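You operate a simulated robot arm through the tools that you are given. There is no shell and no other tool. Be economical: measure what you need, move in short steps, check, and stop when the job is done.

The job below is to be done with a simulated robot arm. You get a single attempt, and the scene is never put back.

JOB
Slide the drawer divider to its mark and put the purple and green rolls on either side of it.
Fine: it is in the tape drawer; shut the drawer after.

It is judged by the outcome, as a careful person would: the job done as asked, and still so three seconds after it is handed in. It fails if anything else is knocked over, pushed out of place, dropped, spilled or broken.

ROBOT AND FRAMES
A 6-joint arm with a two-finger parallel gripper, fixed in place. Base frame: the origin is at the foot of the arm, x ahead of it, y to its left, z up. Readings come in mm, degrees, newtons and seconds.
With the tool pointing down near the work surface it reaches from about 180 to 760 mm from the base axis. Its first joint turns from -166.0 to 166.0 degrees. Payload 3.91 kg.
The tool frame sits at the grasp point between the pads (the TCP): z along the fingers, y along the line on which they close. The tips reach 30 mm beyond it. The gripper opens to 110 mm. The fingers are 20 mm wide and 10 mm thick; the gripper's body (48 by 112 mm) begins 55 mm behind the TCP.
Orientation is that of the tool frame in the base frame, as [roll, pitch, yaw] about the fixed x, y, z axes, in that order (R = Rz(yaw) Ry(pitch) Rx(roll)). With the fingers straight down and closing along the base's y, the tool's x points along the base's -x, its y along +y and its z along -z.

CONTROLS
- The arm moves only by the tool servo_tool. Its argument "steps" is text: rows parted by semicolons, each of 7 numbers parted by spaces: the shift along the tool's x, y, z in units of 100 mm (1.0 is 100 mm), then the turn, a rotation vector about the tool's x, y, z in units of 45 degrees (1.0 is 45 degrees), then the closure, from 0 (fully open) to 1 (shut). In form: x y z rx ry rz fingers; .... A call has 1 to 10 rows; each row is the pose to reach, as a shift and turn from the pose commanded when the call began, along the tool's axes at that moment. A call with a number of a shift or a turn outside -1 to 1 is refused whole. Rows are played at 5 a second. More than 50 mm and 8.6 degrees between two rows, or a gripper value outside its range, and nothing of the call is played. A pose out of reach is approached as far as the arm can. The call stops where the force on the tool passes 40 N (or 10 N more than at its start, if that is more) or the arm is blocked; 0.2 s more then pass. The fingers move at their own pace (about 45 mm/s each) and stop on an object; they squeeze with about 29 N. The grip force told is the motor's: it shows also when the fingers shut on nothing. Time passes only in rows, and 0.2 s behind the last, so rows that repeat a pose let the fingers close. The reply holds the time, the measured pose of the TCP, the force on the tool along the base axes, the opening and the grip force, in the units named above and with some noise, and new pictures: "pictures" is both (left out), scene, wrist or none.
- Cameras (640 x 400 px; columns grow to the right, rows downward): "scene" is fixed at [226.6, 485.4, 1365.7]; the picture's right is [-0.83, -0.56, 0.00], its down [-0.28, 0.42, -0.86] and it looks along [0.48, -0.72, -0.50] (base axes); focal length 338 px, centre (320, 200). "wrist" rides on the gripper at [71, 22, -107] in the tool frame; the picture's right is [-0.29, 0.96, 0.00], its down [-0.76, -0.23, -0.61] and it looks along [-0.58, -0.18, 0.79] (tool axes); focal length 243 px, centre (320, 200). There is no depth. A picture from a camera that has moved, and an enlarged one, comes with that camera's place and axes in the base frame and with its lens. The place of the scene camera against the robot may be out by one fixed shift of up to 25 mm in any direction.
- slide_trunk(by): slides the trunk up (or, below 0, down) by that many mm; the arm rides with it, the base frame stays. It gives what a move gives, with no picture.
- close_up(camera, box): a new picture of the part [left, top, right, bottom] of that camera's present view, enlarged. No time passes.
- close_job(): hands the job in; it is judged then, once.

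Work in short steps. Places have to be worked out from the pictures, the camera data and where the tool is seen: move nearer, look again, correct. Check each grasp and each placing, and mend what went wrong. You have 120 turns and 200 pictures in all, those below and enlarged ones among them. Open the gripper and draw the arm clear of the work before you hand the job in, unless the task says otherwise; then end with one line.

The tools are called after "Call:" by a JSON object that holds its "op" and its "data". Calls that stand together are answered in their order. servo_tool: Moves the arm, as the interface text tells. Its arguments: {"type":"object","properties":{"steps":{"type":"string"},"pictures":{"type":"string","enum":["both","scene","wrist","none"]}},"required":["steps"]} The other tools are called the same way: slide_trunk (by) slides the trunk up or down; close_up (camera, box) takes an enlarged picture of a part of a camera's view; close_job () hands the job in.

At the start:

```text
t: 0.0
tool_pos: [432.4, -196.5, 1064.5]
orientation: [180.0, -0.1, 180.0]
force: [0.3, 0.2, -0.1]
opening: 110.0
grasp_force: 0.0
trunk travel left (down, up): [-475.0, 115.0]
```

scene: 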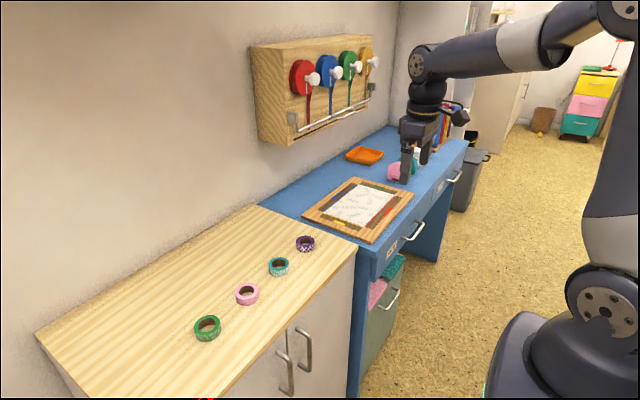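
wrist: 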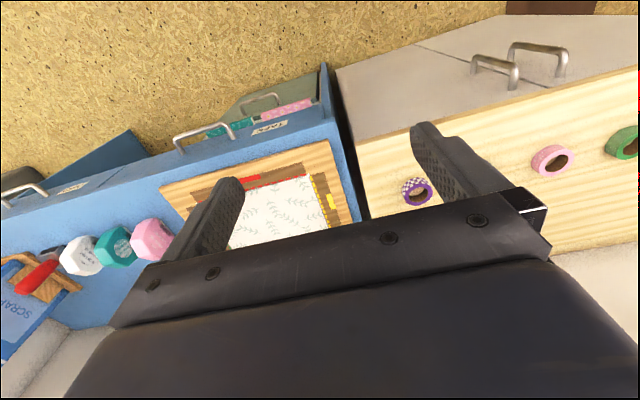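

The scene shows a counter with tape rolls and a blue desk with drawers, one labelled TAPE. I enlarge the views to read labels and find features.

Call:
{"op": "close_up", "data": {"camera": "scene", "box": [340, 130, 480, 330]}}

Call:
{"op": "close_up", "data": {"camera": "wrist", "box": [0, 80, 340, 290]}}

Call:
{"op": "close_up", "data": {"camera": "scene", "box": [170, 160, 430, 350]}}

```text
2.00 times, centred on (410, 230) of scene
camera zoom: at [226.6, 485.4, 1365.7], right [-0.83, -0.56, 0.0], down [-0.28, 0.42, -0.86], along [0.48, -0.72, -0.5], focal length 676 px, centre (140, 140)
```

zoom: 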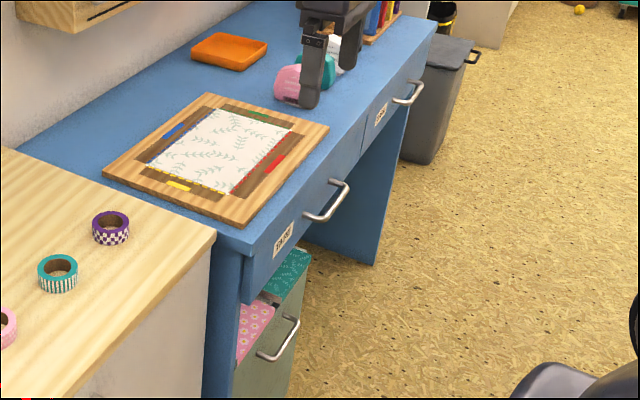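

```text
1.88 times, centred on (170, 185) of wrist
camera zoom: at [360.3, -174.3, 1173.1], right [0.29, 0.96, 0.0], down [0.76, -0.23, 0.61], along [0.58, -0.18, -0.79], focal length 457 px, centre (602, 228)
```

zoom: 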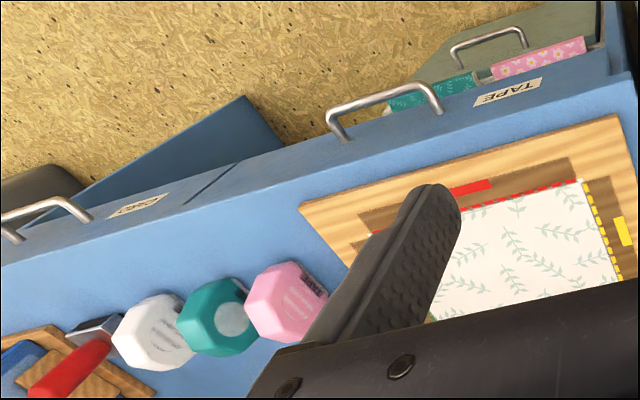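

```text
2.11 times, centred on (300, 255) of scene
camera zoom: at [226.6, 485.4, 1365.7], right [-0.83, -0.56, 0.0], down [-0.28, 0.42, -0.86], along [0.48, -0.72, -0.5], focal length 711 px, centre (362, 84)
```

zoom: 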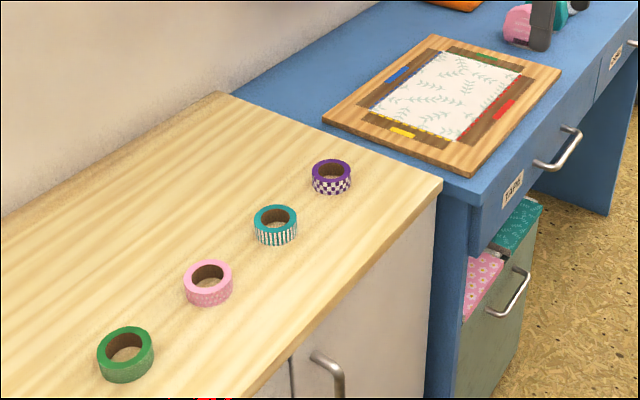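

Estimates: TAPE handle near (470,-435,730), rolls along x≈660 from y≈-97 (purple) to 235 (green). I move toward a viewpoint in front of the tape drawer.

Call:
{"op": "servo_tool", "data": {"steps": "0.2 -0.33 0 0 0 0 0; 0.4 -0.66 0 0 0 0 0; 0.6 -1 0 0 0 0 0", "pictures": "none"}}

Call:
{"op": "servo_tool", "data": {"steps": "0.2 -0.33 0.2 0 0 0 0; 0.4 -0.66 0.4 0 0 0 0; 0.6 -0.9 0.6 0 0 0 0; 0.6 -0.9 1 0 0 0 0", "pictures": "both"}}

```text
t: 0.8
tool_pos: [370.9, -297.1, 1067.1]
orientation: [180.0, 0.1, 179.9]
force: [0.2, -0.5, 0.2]
opening: 109.8
grasp_force: 0.0
trunk travel left (down, up): [-475.0, 115.0]
```

```text
t: 1.8
tool_pos: [310.9, -386.0, 965.2]
orientation: [-179.9, -0.1, -180.0]
force: [-1.1, 0.3, -0.3]
opening: 110.0
grasp_force: 0.0
trunk travel left (down, up): [-475.0, 115.0]
camera wrist: at [239.2, -363.8, 1073.1], right [0.29, 0.96, 0.0], down [0.76, -0.23, 0.61], along [0.58, -0.18, -0.79], focal length 243 px, centre (320, 200)
```

scene: 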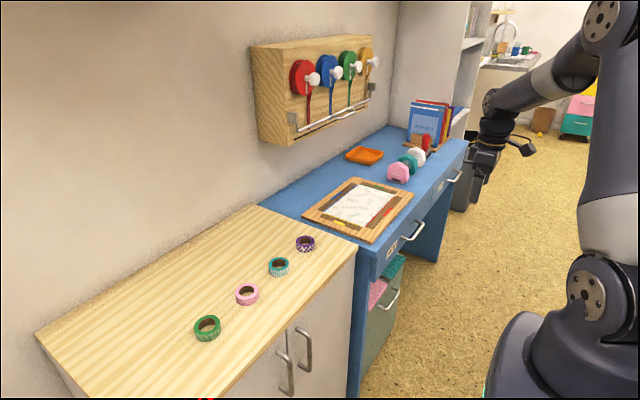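
wrist: 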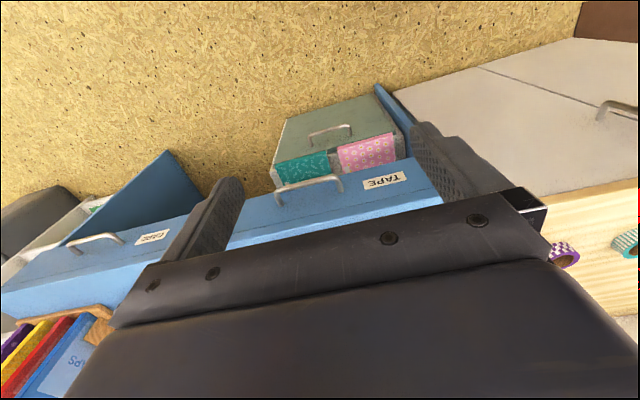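

The handle is visible between the fingers. I enlarge for measurement.

Call:
{"op": "close_up", "data": {"camera": "wrist", "box": [220, 90, 440, 230]}}

Call:
{"op": "close_up", "data": {"camera": "scene", "box": [340, 180, 480, 300]}}

```text
2.86 times, centred on (330, 160) of wrist
camera zoom: at [239.2, -363.8, 1073.1], right [0.29, 0.96, 0.0], down [0.76, -0.23, 0.61], along [0.58, -0.18, -0.79], focal length 693 px, centre (291, 314)
```

zoom: 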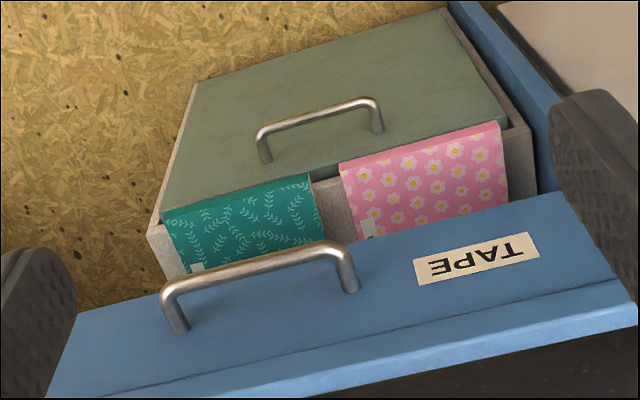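

```text
3.33 times, centred on (410, 240) of scene
camera zoom: at [226.6, 485.4, 1365.7], right [-0.83, -0.56, 0.0], down [-0.28, 0.42, -0.86], along [0.48, -0.72, -0.5], focal length 1126 px, centre (20, 67)
```

zoom: 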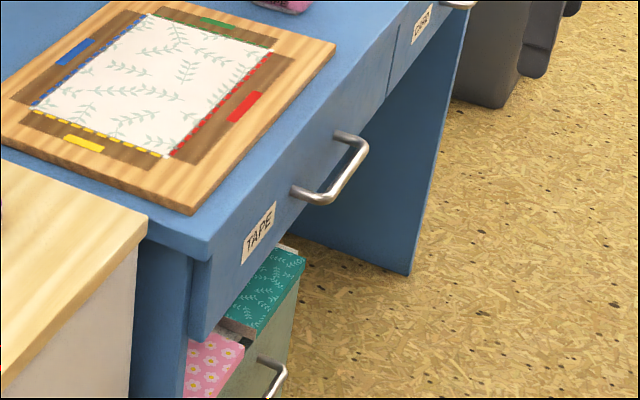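

Handle bar ≈ (460,-455,~715), projecting ~35 mm. I'll yaw 90° so the fingers close along x and can straddle the bar.

Call:
{"op": "servo_tool", "data": {"steps": "0 -0.1 0 0 0 0.17 0; 0 -0.2 0 0 0 0.34 0; 0 -0.3 0 0 0 0.5 0; 0 -0.4 0 0 0 0.67 0; 0 -0.55 0 0 0 0.84 0; 0 -0.7 0 0 0 1 0", "pictures": "none"}}

Call:
{"op": "servo_tool", "data": {"steps": "0 0 0 0 0 0.17 0; 0 0 0 0 0 0.34 0; 0 0 0 0 0 0.5 0; 0 0 0 0 0 0.67 0; 0 0 0 0 0 0.84 0; 0 0 0 0 0 1 0", "pictures": "none"}}

Call:
{"op": "servo_tool", "data": {"steps": "0 0 0 -0.17 0 0 0; 0 0 0 -0.34 0 0 0; 0 0 0 -0.5 0 0 0; 0 0 0 -0.667 0 0 0"}}

```text
t: 3.2
tool_pos: [311.0, -458.1, 966.1]
orientation: [-180.0, 0.0, 134.8]
force: [-0.6, 0.2, -0.1]
opening: 110.1
grasp_force: 0.1
trunk travel left (down, up): [-475.0, 115.0]
```

```text
t: 4.6
tool_pos: [311.9, -455.8, 965.5]
orientation: [180.0, 0.0, 89.8]
force: [-0.8, 0.1, -0.4]
opening: 109.9
grasp_force: 0.0
trunk travel left (down, up): [-475.0, 115.0]
```

```text
t: 5.6
tool_pos: [313.3, -458.1, 965.2]
orientation: [149.9, 0.1, 89.9]
force: [0.1, -0.2, 0.0]
opening: 110.1
grasp_force: 0.0
trunk travel left (down, up): [-475.0, 115.0]
camera wrist: at [276.2, -385.2, 1069.2], right [0.83, -0.29, 0.48], down [-0.51, -0.76, 0.41], along [0.25, -0.58, -0.77], focal length 243 px, centre (320, 200)
```

scene: 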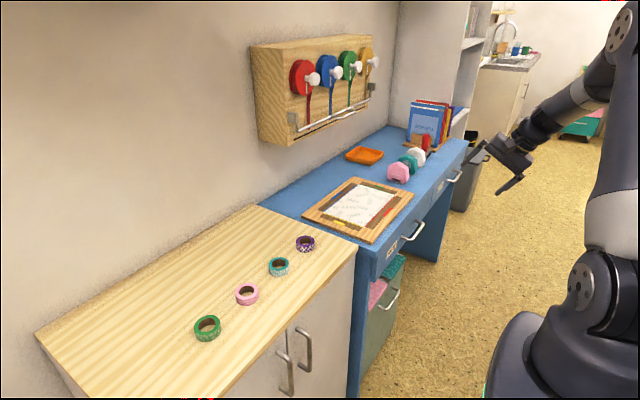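
wrist: 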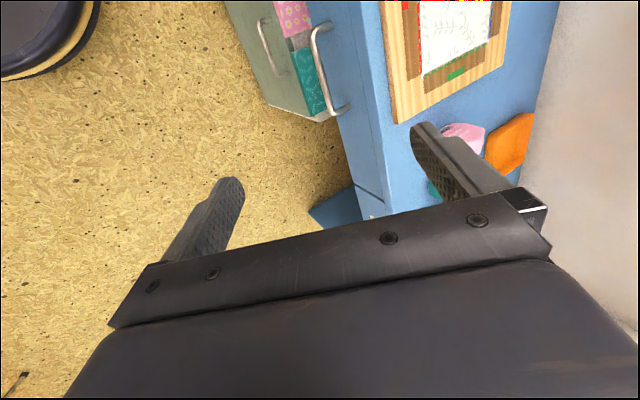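

Call:
{"op": "close_up", "data": {"camera": "wrist", "box": [250, 0, 410, 130]}}

```text
3.08 times, centred on (330, 65) of wrist
camera zoom: at [276.2, -385.2, 1069.2], right [0.83, -0.29, 0.48], down [-0.51, -0.76, 0.41], along [0.25, -0.58, -0.77], focal length 746 px, centre (289, 615)
```

zoom: 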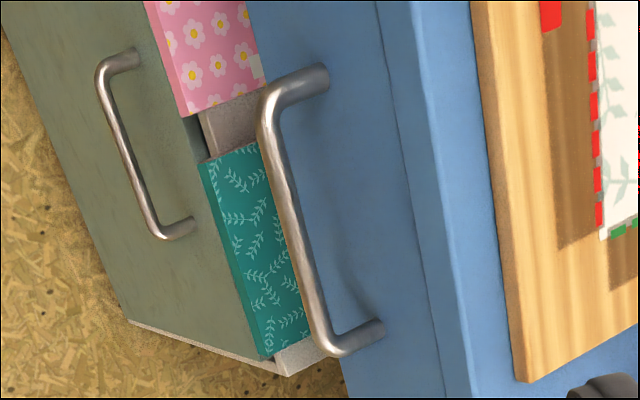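

The bar sits about 28 mm off the front, so a near-horizontal grasp (fingers above/below the bar) is more tolerant. I tilt the tool further toward +x.

Call:
{"op": "servo_tool", "data": {"steps": "0 0 0 -0.18 0 0 0; 0 0 0 -0.36 0 0 0; 0 0 0 -0.54 0 0 0; 0 0 0 -0.72 0 0 0; 0 0 0 -0.89 0 0 0.3"}}

Call:
{"op": "slide_trunk", "data": {"by": -180}}

```text
t: 6.8
tool_pos: [313.0, -456.9, 965.0]
orientation: [109.8, 0.1, 89.9]
force: [0.6, 0.8, 0.1]
opening: 76.7
grasp_force: 0.2
trunk travel left (down, up): [-475.0, 115.0]
camera wrist: at [218.0, -384.6, 1022.4], right [0.32, -0.29, 0.9], down [-0.65, -0.76, -0.01], along [0.69, -0.58, -0.43], focal length 243 px, centre (320, 200)
```

scene: 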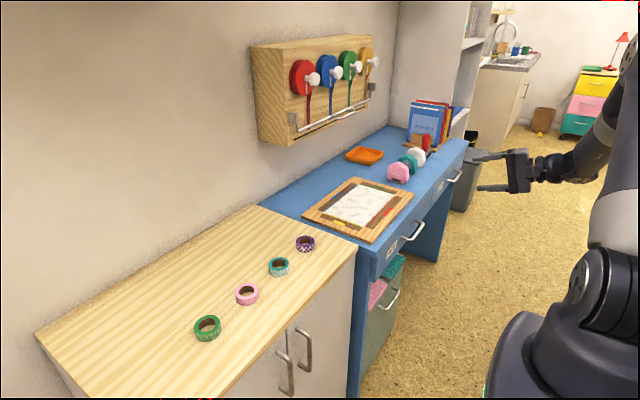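
wrist: 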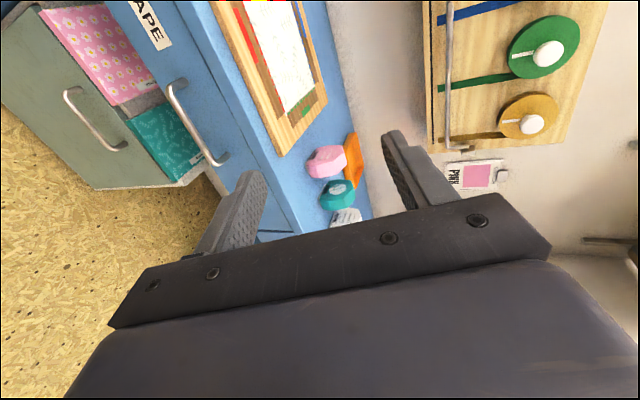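

```text
t: 8.8
tool_pos: [311.7, -457.1, 785.7]
orientation: [109.9, 0.1, 90.0]
force: [0.3, -0.3, 0.0]
opening: 76.8
grasp_force: 0.0
trunk travel left (down, up): [-295.0, 295.0]
```

Bar refined ≈ (464,-450,717). I level the tool a little more and lower the trunk to bar height, staying short of the drawer.

Call:
{"op": "servo_tool", "data": {"steps": "0.04 0 0 -0.17 0 0 0.45; 0.07 0 0 -0.33 0 0 0.45; 0.07 0 0 -0.33 0 0 0.45", "pictures": "none"}}

Call:
{"op": "slide_trunk", "data": {"by": -67}}

Call:
{"op": "servo_tool", "data": {"steps": "0 0 0.3 0 0 0 0.45; 0 0 0.6 0 0 0 0.45"}}

```text
t: 9.6
tool_pos: [312.0, -447.6, 784.1]
orientation: [95.1, 0.1, 89.9]
force: [-0.2, -0.6, 0.5]
opening: 60.4
grasp_force: 0.0
trunk travel left (down, up): [-295.0, 295.0]
```

```text
t: 10.7
tool_pos: [311.1, -448.4, 718.3]
orientation: [95.1, 0.0, 90.0]
force: [-0.6, 0.6, 0.0]
opening: 60.5
grasp_force: 0.0
trunk travel left (down, up): [-228.0, 362.0]
```

```text
t: 11.3
tool_pos: [371.3, -449.3, 713.4]
orientation: [95.0, 0.0, 89.8]
force: [-0.4, 0.0, 0.0]
opening: 60.3
grasp_force: 0.0
trunk travel left (down, up): [-228.0, 362.0]
camera wrist: at [266.2, -378.1, 744.9], right [0.08, -0.29, 0.95], down [-0.63, -0.76, -0.18], along [0.77, -0.58, -0.25], focal length 243 px, centre (320, 200)
```

scene: 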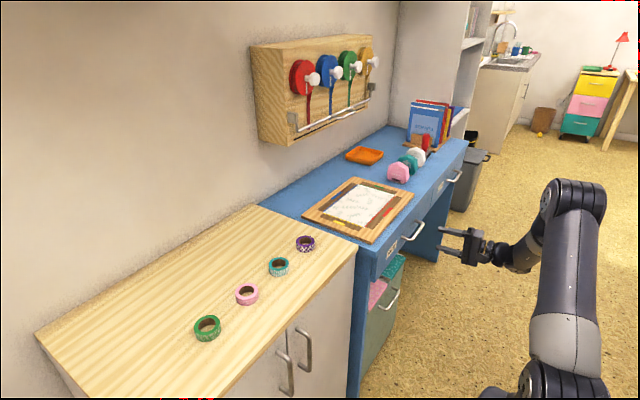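
wrist: 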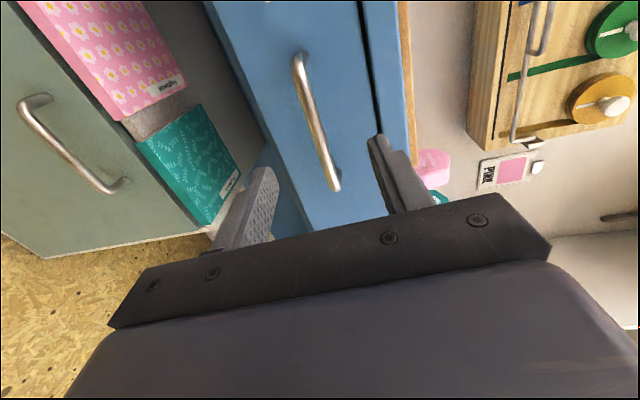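

Bar refined to ≈ (471,-456,703). I advance 85 mm so the fingers straddle it.

Call:
{"op": "servo_tool", "data": {"steps": "-0.06 -0.02 0.3 0 0 0 0.45; -0.06 -0.02 0.55 0 0 0 0.45; -0.06 -0.02 0.75 0 0 0 0.45; -0.06 -0.02 0.85 0 0 0 0.45"}}

```text
t: 12.3
tool_pos: [457.0, -454.4, 702.4]
orientation: [95.1, 0.0, 89.9]
force: [-0.5, 0.2, -0.7]
opening: 60.7
grasp_force: 0.0
trunk travel left (down, up): [-228.0, 362.0]
camera wrist: at [351.4, -383.0, 734.6], right [0.08, -0.29, 0.95], down [-0.63, -0.76, -0.18], along [0.77, -0.58, -0.25], focal length 243 px, centre (320, 200)
```

scene: 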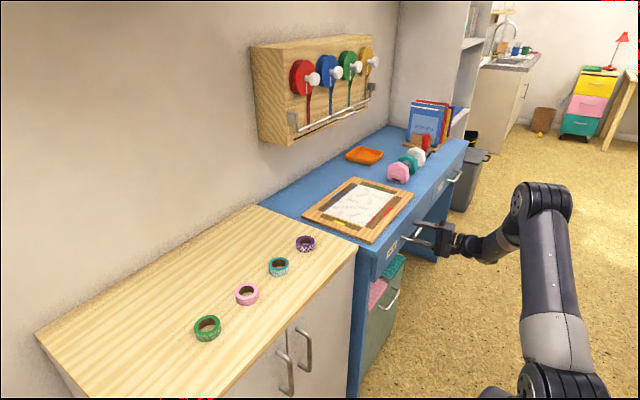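
wrist: 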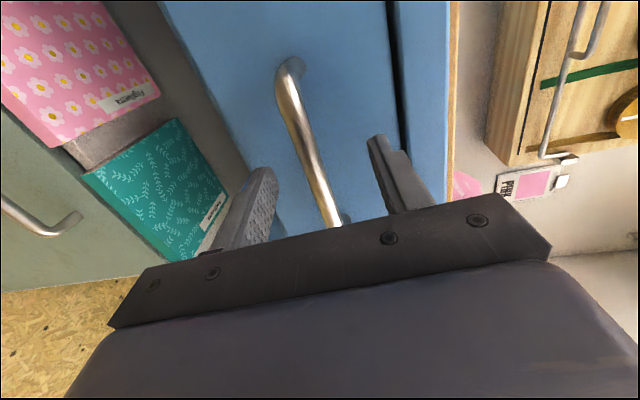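

The fingers straddle the bar without contact. Now I close on it.

Call:
{"op": "servo_tool", "data": {"steps": "0 0 0 0 0 0 1; 0 0 0 0 0 0 1; 0 0 0 0 0 0 1; 0 0 0 0 0 0 1; 0 0 0 0 0 0 1", "pictures": "wrist"}}

```text
t: 13.5
tool_pos: [457.4, -455.5, 699.7]
orientation: [95.3, -0.1, 89.9]
force: [-2.8, 1.0, -11.4]
opening: 11.4
grasp_force: 44.9
trunk travel left (down, up): [-228.0, 362.0]
camera wrist: at [351.3, -383.0, 733.4], right [0.09, -0.29, 0.95], down [-0.63, -0.76, -0.18], along [0.77, -0.58, -0.25], focal length 243 px, centre (320, 200)
```

wrist: 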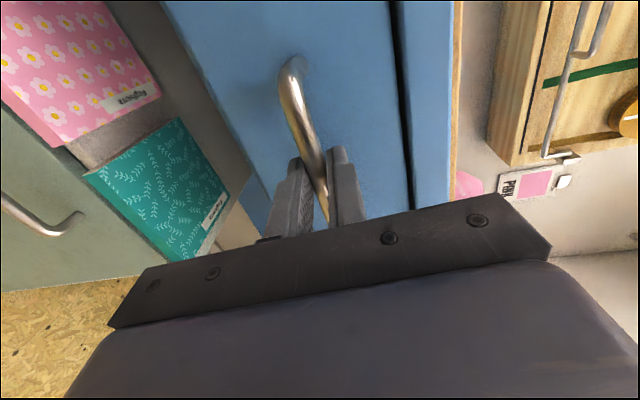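

The bar is gripped (11.4 mm). I pull straight back along -x by 100 mm.

Call:
{"op": "servo_tool", "data": {"steps": "0 -0.05 -0.2 0 0 0 1; 0 -0.065 -0.4 0 0 0 1; 0 -0.08 -0.6 0 0 0 1; 0 -0.1 -0.8 0 0 0 1; 0 -0.115 -1 0 0 0 1"}}

```text
t: 14.7
tool_pos: [357.4, -453.7, 700.9]
orientation: [95.0, 0.1, 89.9]
force: [-0.4, 2.7, 8.1]
opening: 11.7
grasp_force: 44.9
trunk travel left (down, up): [-228.0, 362.0]
camera wrist: at [250.8, -382.9, 732.6], right [0.08, -0.29, 0.95], down [-0.63, -0.76, -0.18], along [0.78, -0.58, -0.24], focal length 243 px, centre (320, 200)
```

scene: 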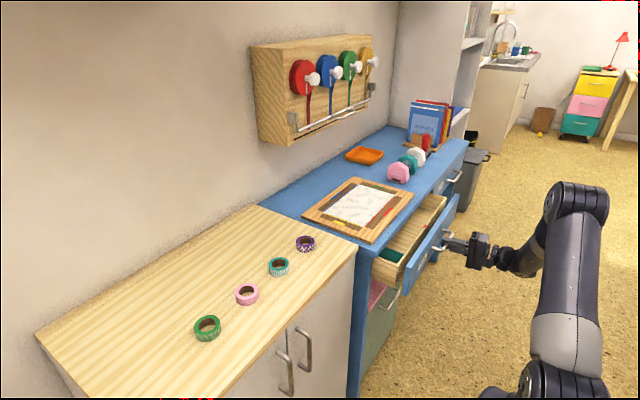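
wrist: 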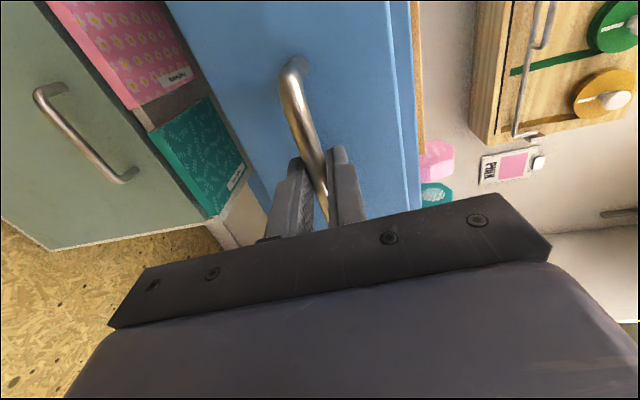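

The drawer moves freely. I pull another 100 mm.

Call:
{"op": "servo_tool", "data": {"steps": "0 0 -0.2 0 0 0 1; 0 -0.02 -0.4 0 0 0 1; 0 -0.035 -0.6 0 0 0 1; 0 -0.05 -0.8 0 0 0 1; 0 -0.07 -1 0 0 0 1"}}

Call:
{"op": "close_up", "data": {"camera": "scene", "box": [340, 170, 500, 320]}}

```text
t: 15.9
tool_pos: [254.6, -454.9, 701.2]
orientation: [95.2, -0.1, 89.9]
force: [-0.5, 9.4, -10.0]
opening: 11.5
grasp_force: 44.9
trunk travel left (down, up): [-228.0, 362.0]
camera wrist: at [149.0, -383.0, 733.3], right [0.09, -0.29, 0.95], down [-0.63, -0.76, -0.18], along [0.77, -0.58, -0.25], focal length 243 px, centre (320, 200)
```

scene: 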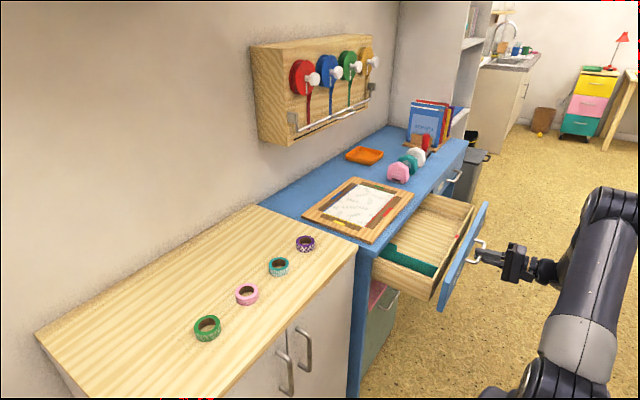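
wrist: 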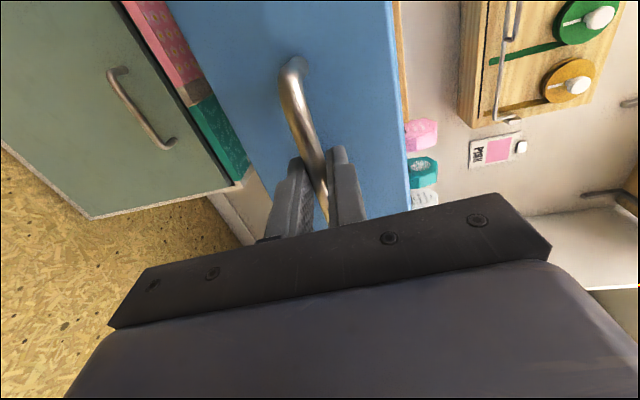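

```text
2.67 times, centred on (420, 245) of scene
camera zoom: at [226.6, 485.4, 1365.7], right [-0.83, -0.56, 0.0], down [-0.28, 0.42, -0.86], along [0.48, -0.72, -0.5], focal length 901 px, centre (53, 80)
```

zoom: 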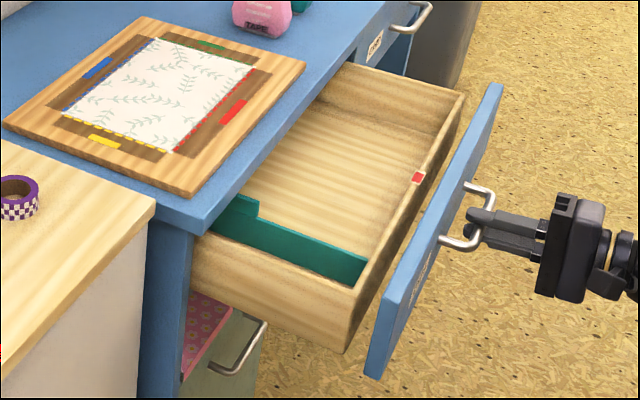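

The drawer is 200 mm open; a teal divider on the +y side and a red mark mid-front are visible. I pull ~50 mm further to expose more.

Call:
{"op": "servo_tool", "data": {"steps": "0 0.02 -0.15 0 0 0 1; 0 0 -0.3 0 0 0 1; 0 -0.01 -0.5 0 0 0 1"}}

Call:
{"op": "close_up", "data": {"camera": "scene", "box": [340, 170, 500, 320]}}

```text
t: 16.6
tool_pos: [221.1, -453.5, 700.5]
orientation: [95.6, -0.3, 89.9]
force: [0.6, -0.8, -13.6]
opening: 11.9
grasp_force: 45.0
trunk travel left (down, up): [-228.0, 362.0]
stopped in row 3: the force on the tool passed its limit (the readings are from after the stop); the commanded pose is now the measured one
camera wrist: at [115.2, -383.0, 734.4], right [0.09, -0.3, 0.95], down [-0.63, -0.76, -0.17], along [0.77, -0.58, -0.26], focal length 243 px, centre (320, 200)
```

scene: 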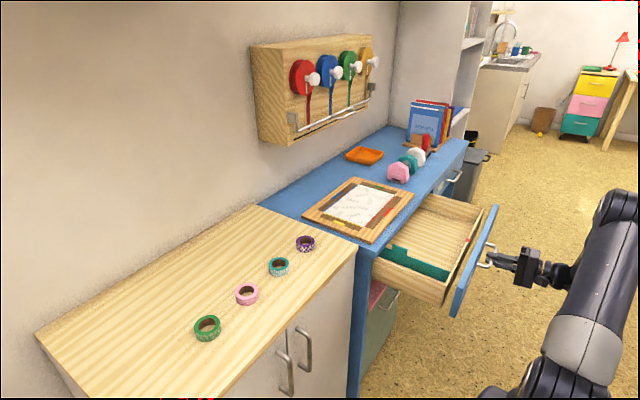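
wrist: 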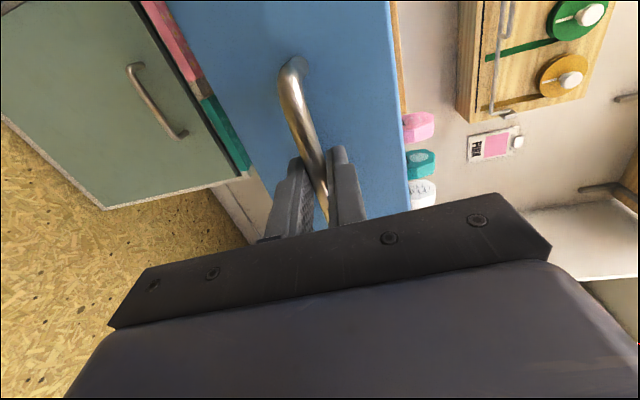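

```text
2.67 times, centred on (420, 245) of scene
camera zoom: at [226.6, 485.4, 1365.7], right [-0.83, -0.56, 0.0], down [-0.28, 0.42, -0.86], along [0.48, -0.72, -0.5], focal length 901 px, centre (53, 80)
```

zoom: 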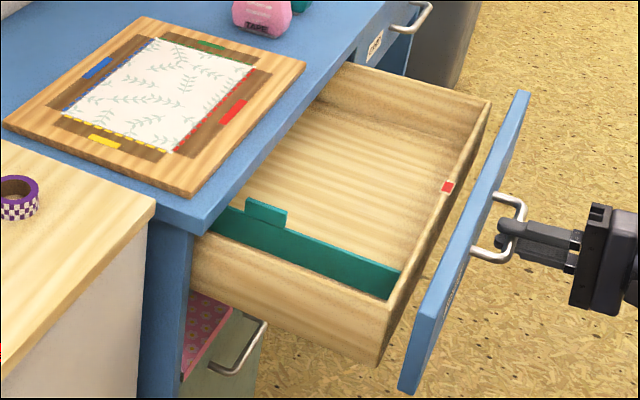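

The drawer reached its stop; the divider has a raised tab, and the red mark is on the front wall's inside. I release the handle, back off 50 mm and raise the trunk.

Call:
{"op": "servo_tool", "data": {"steps": "0 0 0 0 0 0 0.5; 0 0 0 0 0 0 0.5; 0 0 0 0 0 0 0.5; 0 0 -0.25 0 0 0 0.5; 0 0 -0.5 0 0 0 0.5", "pictures": "wrist"}}

Call:
{"op": "slide_trunk", "data": {"by": 270}}

```text
t: 17.8
tool_pos: [169.4, -454.4, 708.6]
orientation: [95.4, -0.2, 90.1]
force: [0.8, 0.6, -0.3]
opening: 54.9
grasp_force: 0.0
trunk travel left (down, up): [-228.0, 362.0]
camera wrist: at [64.9, -382.2, 740.2], right [0.09, -0.29, 0.95], down [-0.63, -0.76, -0.18], along [0.77, -0.58, -0.25], focal length 243 px, centre (320, 200)
```

wrist: 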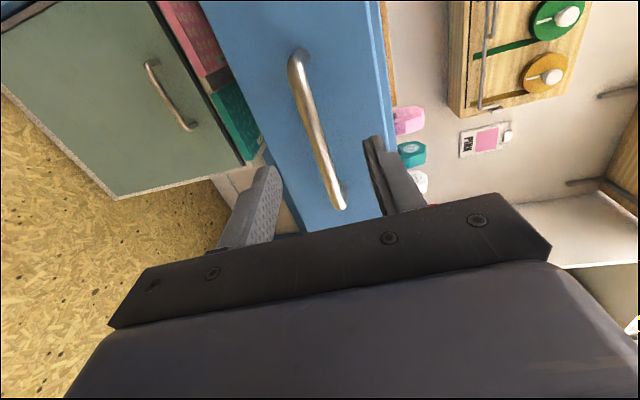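

```text
t: 20.5
tool_pos: [170.3, -453.3, 977.2]
orientation: [95.4, -0.3, 90.1]
force: [-0.5, 0.5, -0.3]
opening: 55.1
grasp_force: 0.0
trunk travel left (down, up): [-498.0, 92.0]
```

Now I rotate the tool back to vertical and yaw so the fingers close along y.

Call:
{"op": "servo_tool", "data": {"steps": "0 0 0 0.17 0 0 0.5; 0 0 0 0.34 0 0 0.5; 0 0 0 0.5 0 0 0.5; 0 0 0 0.67 0 0 0.5; 0 0 0 0.84 0 0 0.5; 0 0 0 1 0 0 0.5", "pictures": "none"}}

Call:
{"op": "servo_tool", "data": {"steps": "0 0 0 0.17 0 0 0.5; 0 0 0 0.34 0 0 0.5; 0 0 0 0.5 0 0 0.5; 0 0 0 0.67 0 0 0.5; 0 0 0 0.8 0 0 0.5; 0 0 0 0.88 0 0 0.5", "pictures": "none"}}

Call:
{"op": "servo_tool", "data": {"steps": "0 0 0 0 0 -0.17 0.5; 0 0 0 0 0 -0.34 0.5; 0 0 0 0 0 -0.5 0.5; 0 0 0 0 0 -0.67 0.5; 0 0 0 0 0 -0.84 0.5; 0 0 0 0 0 -1 0.5", "pictures": "none"}}

Call:
{"op": "servo_tool", "data": {"steps": "0 0 0 0 0 -0.17 0.5; 0 0 0 0 0 -0.34 0.5; 0 0 0 0 0 -0.5 0.5; 0 0 0 0 0 -0.67 0.5; 0 0 0 0 0 -0.84 0.5; 0 0 0 0 0 -1 0.5", "pictures": "wrist"}}

```text
t: 21.9
tool_pos: [169.5, -454.7, 978.1]
orientation: [140.6, -0.1, 90.0]
force: [-0.1, -0.5, -0.9]
opening: 55.1
grasp_force: 0.0
trunk travel left (down, up): [-498.0, 92.0]
```

```text
t: 23.3
tool_pos: [170.6, -454.3, 977.1]
orientation: [-180.0, -0.2, 90.0]
force: [-0.7, -0.4, -0.3]
opening: 55.1
grasp_force: 0.0
trunk travel left (down, up): [-498.0, 92.0]
```

```text
t: 24.7
tool_pos: [170.0, -453.7, 978.5]
orientation: [179.9, -0.3, 135.0]
force: [-0.2, 0.7, 0.1]
opening: 55.1
grasp_force: 0.1
trunk travel left (down, up): [-498.0, 92.0]
```

```text
t: 26.1
tool_pos: [170.4, -453.0, 977.1]
orientation: [179.8, 0.1, -179.9]
force: [-0.7, 0.0, 0.2]
opening: 55.0
grasp_force: 0.0
trunk travel left (down, up): [-498.0, 92.0]
camera wrist: at [98.2, -432.5, 1085.8], right [0.29, 0.96, 0.0], down [0.76, -0.23, 0.61], along [0.58, -0.17, -0.79], focal length 243 px, centre (320, 200)
```

wrist: 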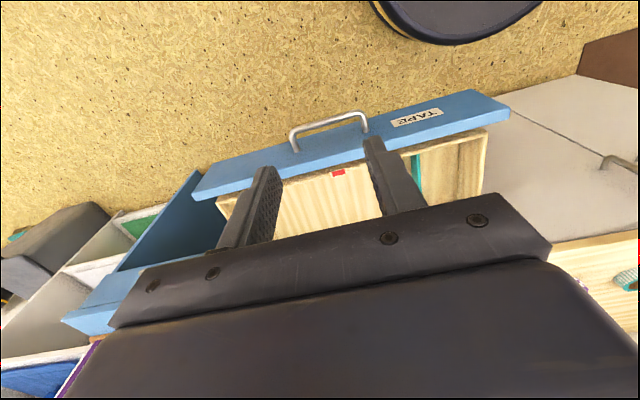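

Mark ≈ (305,-460), divider tab roughly (460,-290). I move over that area for a close look.

Call:
{"op": "servo_tool", "data": {"steps": "-0.3 0.2 0 0 0 0 0.5; -0.6 0.4 0 0 0 0 0.5; -0.9 0.6 0 0 0 0 0.5", "pictures": "none"}}

Call:
{"op": "servo_tool", "data": {"steps": "-0.3 0.2 0.1 0 0 0 0.5; -0.6 0.4 0.2 0 0 0 0.5; -0.7 0.6 0.3 0 0 0 0.5", "pictures": "wrist"}}

Call:
{"op": "close_up", "data": {"camera": "wrist", "box": [230, 60, 470, 220]}}

```text
t: 26.9
tool_pos: [260.5, -391.0, 977.5]
orientation: [179.8, 0.0, 180.0]
force: [0.0, 0.6, 0.0]
opening: 55.0
grasp_force: 0.1
trunk travel left (down, up): [-498.0, 92.0]
```

```text
t: 27.7
tool_pos: [330.9, -332.8, 948.2]
orientation: [179.7, 0.0, -180.0]
force: [0.0, -0.6, 0.1]
opening: 54.9
grasp_force: 0.1
trunk travel left (down, up): [-498.0, 92.0]
camera wrist: at [258.9, -311.3, 1055.7], right [0.29, 0.96, 0.0], down [0.76, -0.23, 0.61], along [0.58, -0.17, -0.79], focal length 243 px, centre (320, 200)
```

wrist: 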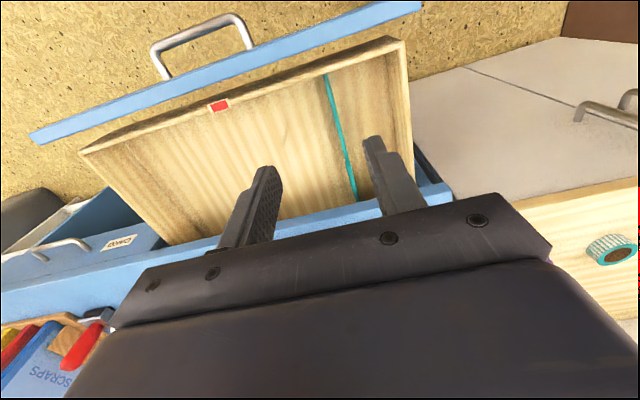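

```text
2.50 times, centred on (350, 140) of wrist
camera zoom: at [258.9, -311.3, 1055.7], right [0.29, 0.96, 0.0], down [0.76, -0.23, 0.61], along [0.58, -0.17, -0.79], focal length 606 px, centre (245, 350)
```

zoom: 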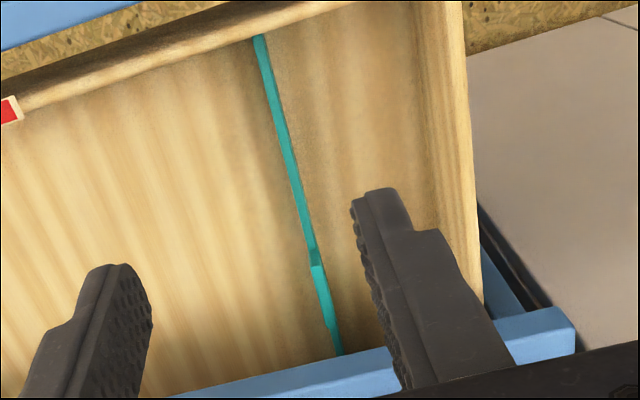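

Wall top ≈ z 730, mark ≈ (311,-463), divider at y≈-321 with tab near x≈468. I move above the tab for verification.

Call:
{"op": "servo_tool", "data": {"steps": "-0.4 0.03 0.2 0 0 0 0.5; -0.8 0.06 0.4 0 0 0 0.5; -1 0.11 0.7 0 0 0 0.5", "pictures": "wrist"}}

Call:
{"op": "close_up", "data": {"camera": "wrist", "box": [230, 60, 470, 220]}}

```text
t: 28.5
tool_pos: [429.4, -322.2, 877.6]
orientation: [179.9, -0.1, 179.9]
force: [-0.2, 0.0, -1.0]
opening: 55.1
grasp_force: 0.0
trunk travel left (down, up): [-498.0, 92.0]
camera wrist: at [357.3, -300.0, 985.9], right [0.29, 0.96, 0.0], down [0.76, -0.23, 0.61], along [0.58, -0.17, -0.79], focal length 243 px, centre (320, 200)
```

wrist: 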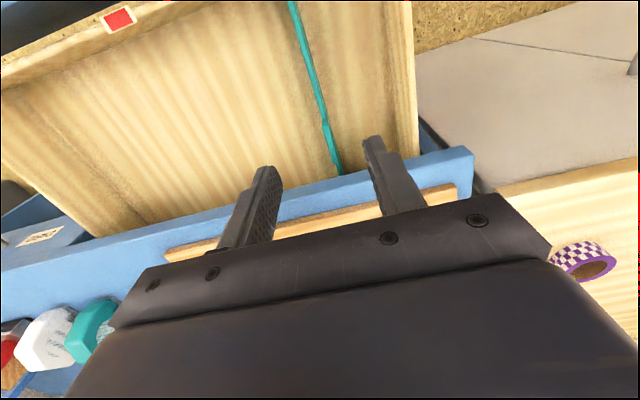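

```text
2.50 times, centred on (350, 140) of wrist
camera zoom: at [357.3, -300.0, 985.9], right [0.29, 0.96, 0.0], down [0.76, -0.23, 0.61], along [0.58, -0.17, -0.79], focal length 606 px, centre (245, 350)
```

zoom: 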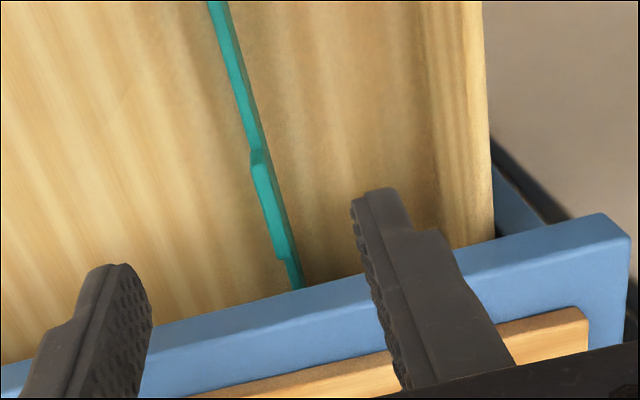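

Triangulated tab: x 439–490, y≈-320, top z≈744. I descend astride it.

Call:
{"op": "servo_tool", "data": {"steps": "-0.15 0.01 0.3 0 0 0 0.5; -0.32 0.02 0.6 0 0 0 0.5; -0.32 0.02 0.9 0 0 0 0.5", "pictures": "wrist"}}

Call:
{"op": "servo_tool", "data": {"steps": "0 0 0.15 0 0 0 0.5; 0 0 0.34 0 0 0 0.5"}}

Call:
{"op": "close_up", "data": {"camera": "wrist", "box": [230, 60, 470, 220]}}

```text
t: 29.3
tool_pos: [462.6, -320.8, 787.5]
orientation: [179.8, 0.0, 179.9]
force: [0.2, 0.5, 0.2]
opening: 55.1
grasp_force: 0.0
trunk travel left (down, up): [-498.0, 92.0]
camera wrist: at [390.4, -299.2, 896.3], right [0.29, 0.96, 0.0], down [0.76, -0.23, 0.61], along [0.58, -0.17, -0.79], focal length 243 px, centre (320, 200)
```

wrist: 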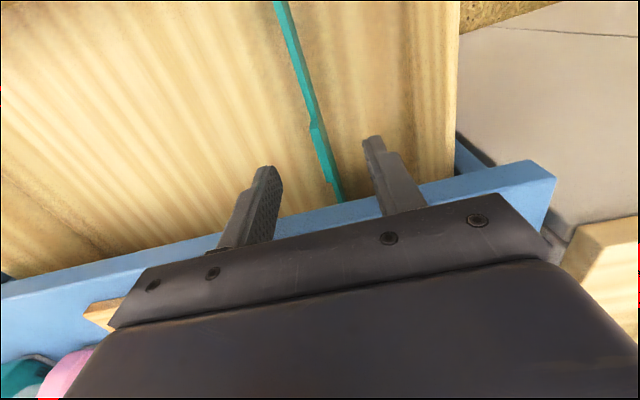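

```text
t: 29.9
tool_pos: [461.7, -320.5, 754.9]
orientation: [179.8, 0.0, -179.9]
force: [-1.0, 0.1, -0.4]
opening: 54.8
grasp_force: 0.1
trunk travel left (down, up): [-498.0, 92.0]
camera wrist: at [389.9, -299.4, 861.9], right [0.29, 0.96, 0.0], down [0.76, -0.23, 0.61], along [0.58, -0.17, -0.79], focal length 243 px, centre (320, 200)
```

scene: 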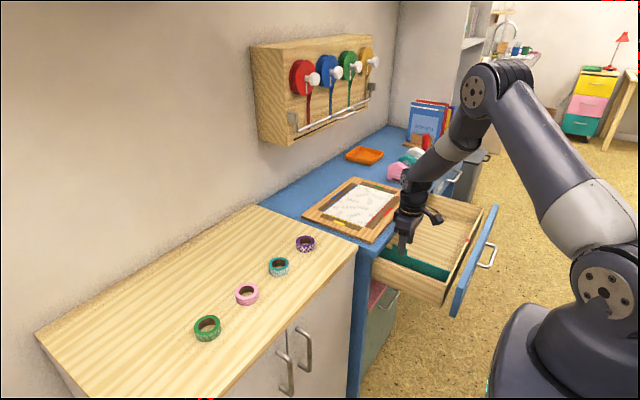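
wrist: 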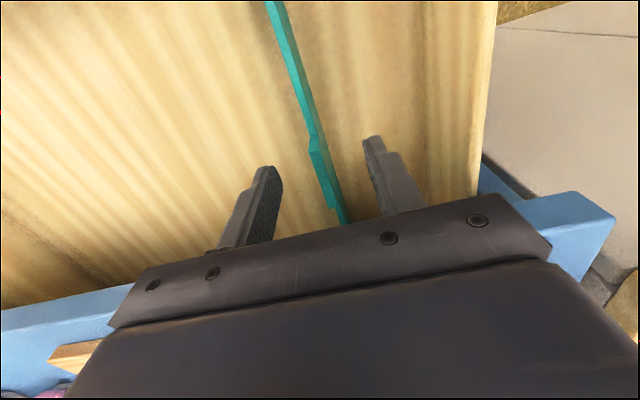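

```text
2.50 times, centred on (350, 140) of wrist
camera zoom: at [389.9, -299.4, 861.9], right [0.29, 0.96, 0.0], down [0.76, -0.23, 0.61], along [0.58, -0.17, -0.79], focal length 606 px, centre (245, 350)
```

zoom: 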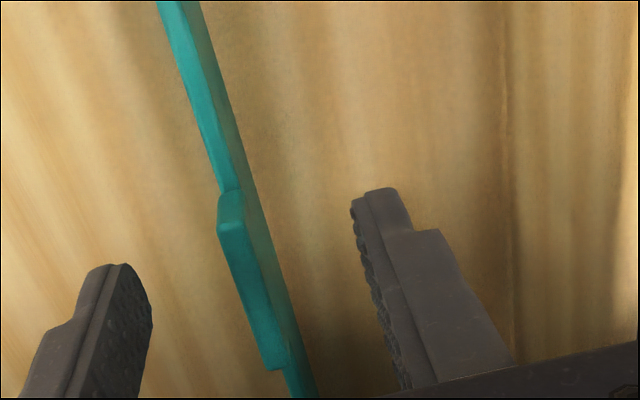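

The tips straddle the tab. I close and verify.

Call:
{"op": "servo_tool", "data": {"steps": "0 0 0.04 0 0 0 0.8; 0 0 0.04 0 0 0 1; 0 0 0.04 0 0 0 1; 0 0 0.04 0 0 0 1; 0 0 0.04 0 0 0 1", "pictures": "wrist"}}

```text
t: 31.1
tool_pos: [461.0, -321.0, 750.1]
orientation: [179.7, 0.0, -180.0]
force: [0.8, 0.2, -2.5]
opening: 7.3
grasp_force: 44.5
trunk travel left (down, up): [-498.0, 92.0]
camera wrist: at [390.0, -299.2, 857.6], right [0.29, 0.96, 0.0], down [0.76, -0.23, 0.61], along [0.58, -0.17, -0.79], focal length 243 px, centre (320, 200)
```

wrist: 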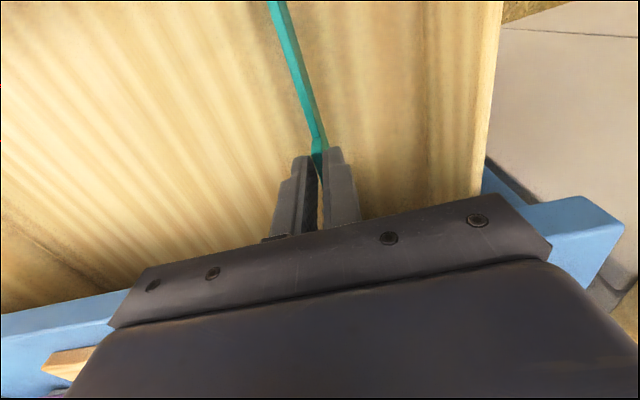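

Gripped at y≈-321. The mark is at y≈-463, so I slide 100 mm first.

Call:
{"op": "servo_tool", "data": {"steps": "0 -0.2 0 0 0 0 1; 0 -0.4 0 0 0 0 1; 0 -0.6 0 0 0 0 1; 0 -0.8 0 0 0 0 1; 0 -1 0 0 0 0 1"}}

Call:
{"op": "close_up", "data": {"camera": "scene", "box": [360, 170, 520, 320]}}

```text
t: 32.3
tool_pos: [462.1, -419.1, 750.0]
orientation: [179.8, 0.0, -179.9]
force: [-1.6, -0.2, -1.8]
opening: 7.5
grasp_force: 45.0
trunk travel left (down, up): [-498.0, 92.0]
camera wrist: at [389.9, -398.2, 857.5], right [0.29, 0.96, 0.0], down [0.76, -0.23, 0.61], along [0.58, -0.17, -0.79], focal length 243 px, centre (320, 200)
```

scene: 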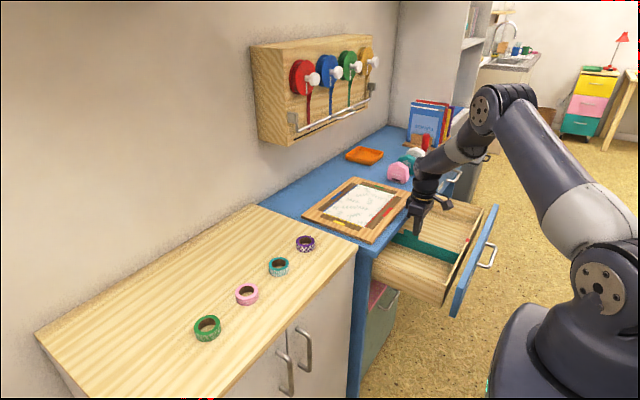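
wrist: 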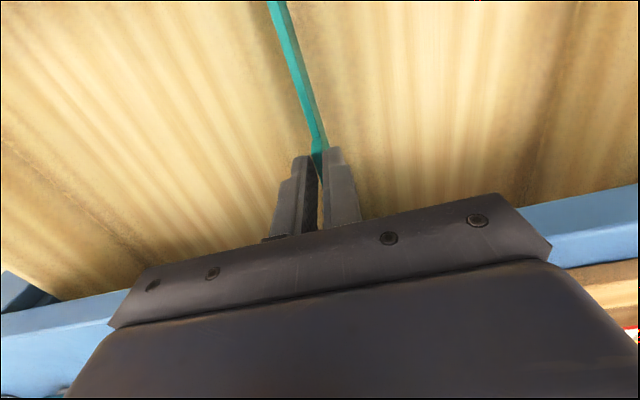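

```text
2.67 times, centred on (440, 245) of scene
camera zoom: at [226.6, 485.4, 1365.7], right [-0.83, -0.56, 0.0], down [-0.28, 0.42, -0.86], along [0.48, -0.72, -0.5], focal length 901 px, centre (0, 80)
```

zoom: 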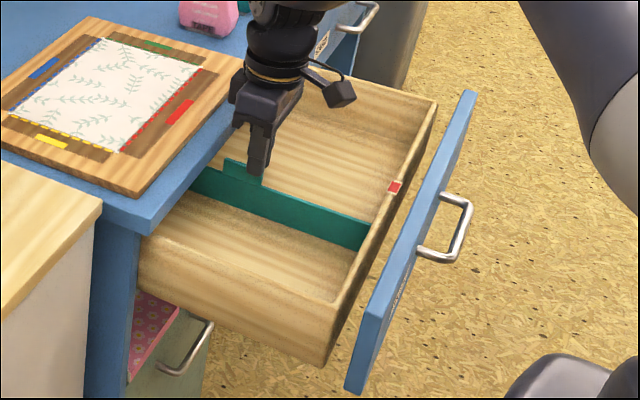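

The divider slides parallel. I move another 42 mm, then check alignment with the mark.

Call:
{"op": "servo_tool", "data": {"steps": "0 -0.15 0 0 0 0 1; 0 -0.3 0 0 0 0 1; 0 -0.42 0 0 0 0 1; 0 -0.42 0 0 0 0 1", "pictures": "wrist"}}

Call:
{"op": "close_up", "data": {"camera": "scene", "box": [400, 190, 500, 270]}}

```text
t: 33.3
tool_pos: [462.1, -462.9, 749.9]
orientation: [179.8, 0.0, -179.9]
force: [-0.8, -0.9, 1.0]
opening: 7.2
grasp_force: 45.1
trunk travel left (down, up): [-498.0, 92.0]
camera wrist: at [390.7, -441.2, 857.5], right [0.29, 0.96, 0.0], down [0.76, -0.23, 0.61], along [0.58, -0.17, -0.79], focal length 243 px, centre (320, 200)
```

wrist: 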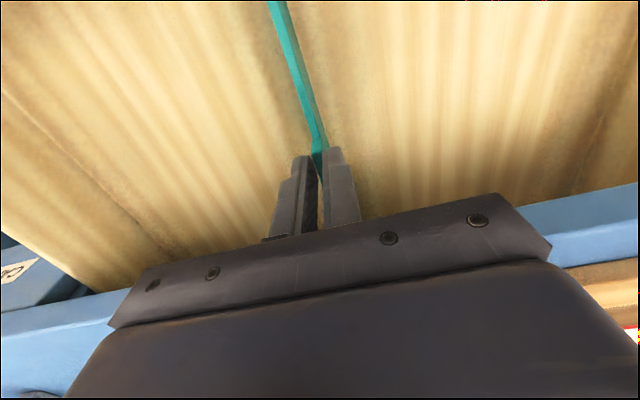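

```text
5.00 times, centred on (450, 230) of scene
camera zoom: at [226.6, 485.4, 1365.7], right [-0.83, -0.56, 0.0], down [-0.28, 0.42, -0.86], along [0.48, -0.72, -0.5], focal length 1689 px, centre (-330, 50)
```

zoom: 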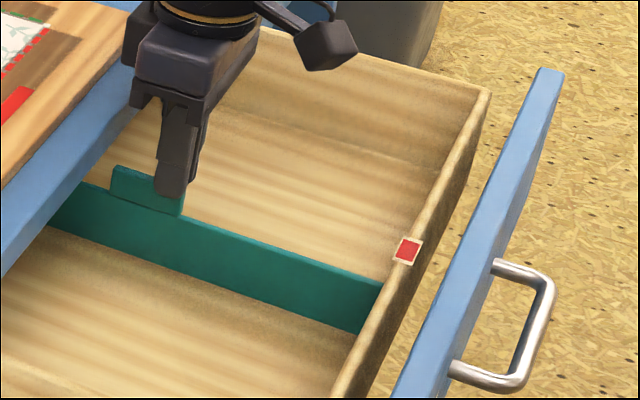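

The divider is near the mark, but I need a better alignment view. I release, rise, and look from the front side.

Call:
{"op": "servo_tool", "data": {"steps": "0 0 0 0 0 0 0.7; 0 0 0 0 0 0 0.6; 0 0 0 0 0 0 0.6; 0 0 -0.3 0 0 0 0.6; 0 0 -0.6 0 0 0 0.6; 0 0 -0.9 0 0 0 0.6", "pictures": "none"}}

Call:
{"op": "servo_tool", "data": {"steps": "0.4 -0.05 0 0 0 0 0.6; 0.7 -0.1 0 0 0 0 0.6; 1 -0.1 0 0 0 0 0.6", "pictures": "none"}}

Call:
{"op": "servo_tool", "data": {"steps": "0.4 -0.05 0 0 0 0 0.6; 0.7 -0.1 0 0 0 0 0.6; 1 -0.1 0 0 0 0 0.6", "pictures": "wrist"}}

```text
t: 34.7
tool_pos: [462.1, -463.3, 838.7]
orientation: [179.7, 0.1, 179.9]
force: [0.0, -0.4, 1.3]
opening: 44.0
grasp_force: 0.1
trunk travel left (down, up): [-498.0, 92.0]
```

```text
t: 35.5
tool_pos: [361.8, -470.8, 838.7]
orientation: [179.8, 0.0, 179.9]
force: [-0.6, 0.3, -0.6]
opening: 44.0
grasp_force: 0.1
trunk travel left (down, up): [-498.0, 92.0]
```

```text
t: 36.3
tool_pos: [261.4, -480.4, 841.2]
orientation: [179.8, 0.1, -180.0]
force: [0.3, -0.5, -1.0]
opening: 43.5
grasp_force: 0.1
trunk travel left (down, up): [-498.0, 92.0]
camera wrist: at [189.7, -459.6, 948.6], right [0.29, 0.96, 0.0], down [0.76, -0.23, 0.61], along [0.58, -0.17, -0.79], focal length 243 px, centre (320, 200)
```

wrist: 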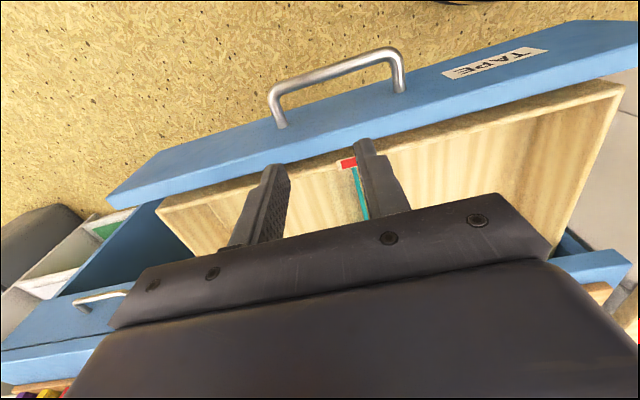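

Call:
{"op": "close_up", "data": {"camera": "wrist", "box": [300, 130, 400, 220]}}

```text
4.44 times, centred on (350, 175) of wrist
camera zoom: at [189.7, -459.6, 948.6], right [0.29, 0.96, 0.0], down [0.76, -0.23, 0.61], along [0.58, -0.17, -0.79], focal length 1078 px, centre (187, 311)
```

zoom: 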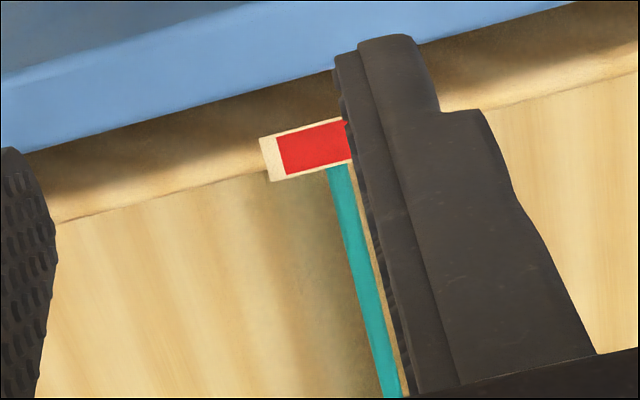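

A finger hides part of the mark; I open the gripper a bit to see it.

Call:
{"op": "servo_tool", "data": {"steps": "0 0 0 0 0 0 0.2; 0 0 0 0 0 0 0.1; 0 0 0 0 0 0 0.1; 0 0 0 0 0 0 0.1", "pictures": "none"}}

Call:
{"op": "close_up", "data": {"camera": "wrist", "box": [290, 130, 410, 230]}}

```text
t: 37.3
tool_pos: [262.3, -480.4, 840.2]
orientation: [179.7, 0.0, -180.0]
force: [0.3, -0.5, 0.4]
opening: 98.9
grasp_force: 0.1
trunk travel left (down, up): [-498.0, 92.0]
```

```text
4.00 times, centred on (350, 180) of wrist
camera zoom: at [190.0, -459.5, 948.7], right [0.29, 0.96, 0.0], down [0.76, -0.23, 0.61], along [0.58, -0.17, -0.79], focal length 970 px, centre (200, 280)
```

zoom: 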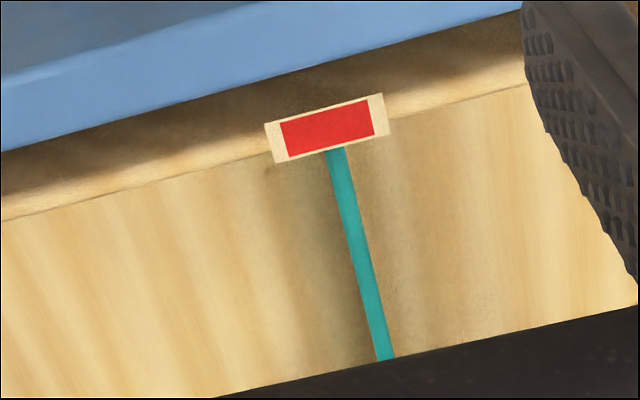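

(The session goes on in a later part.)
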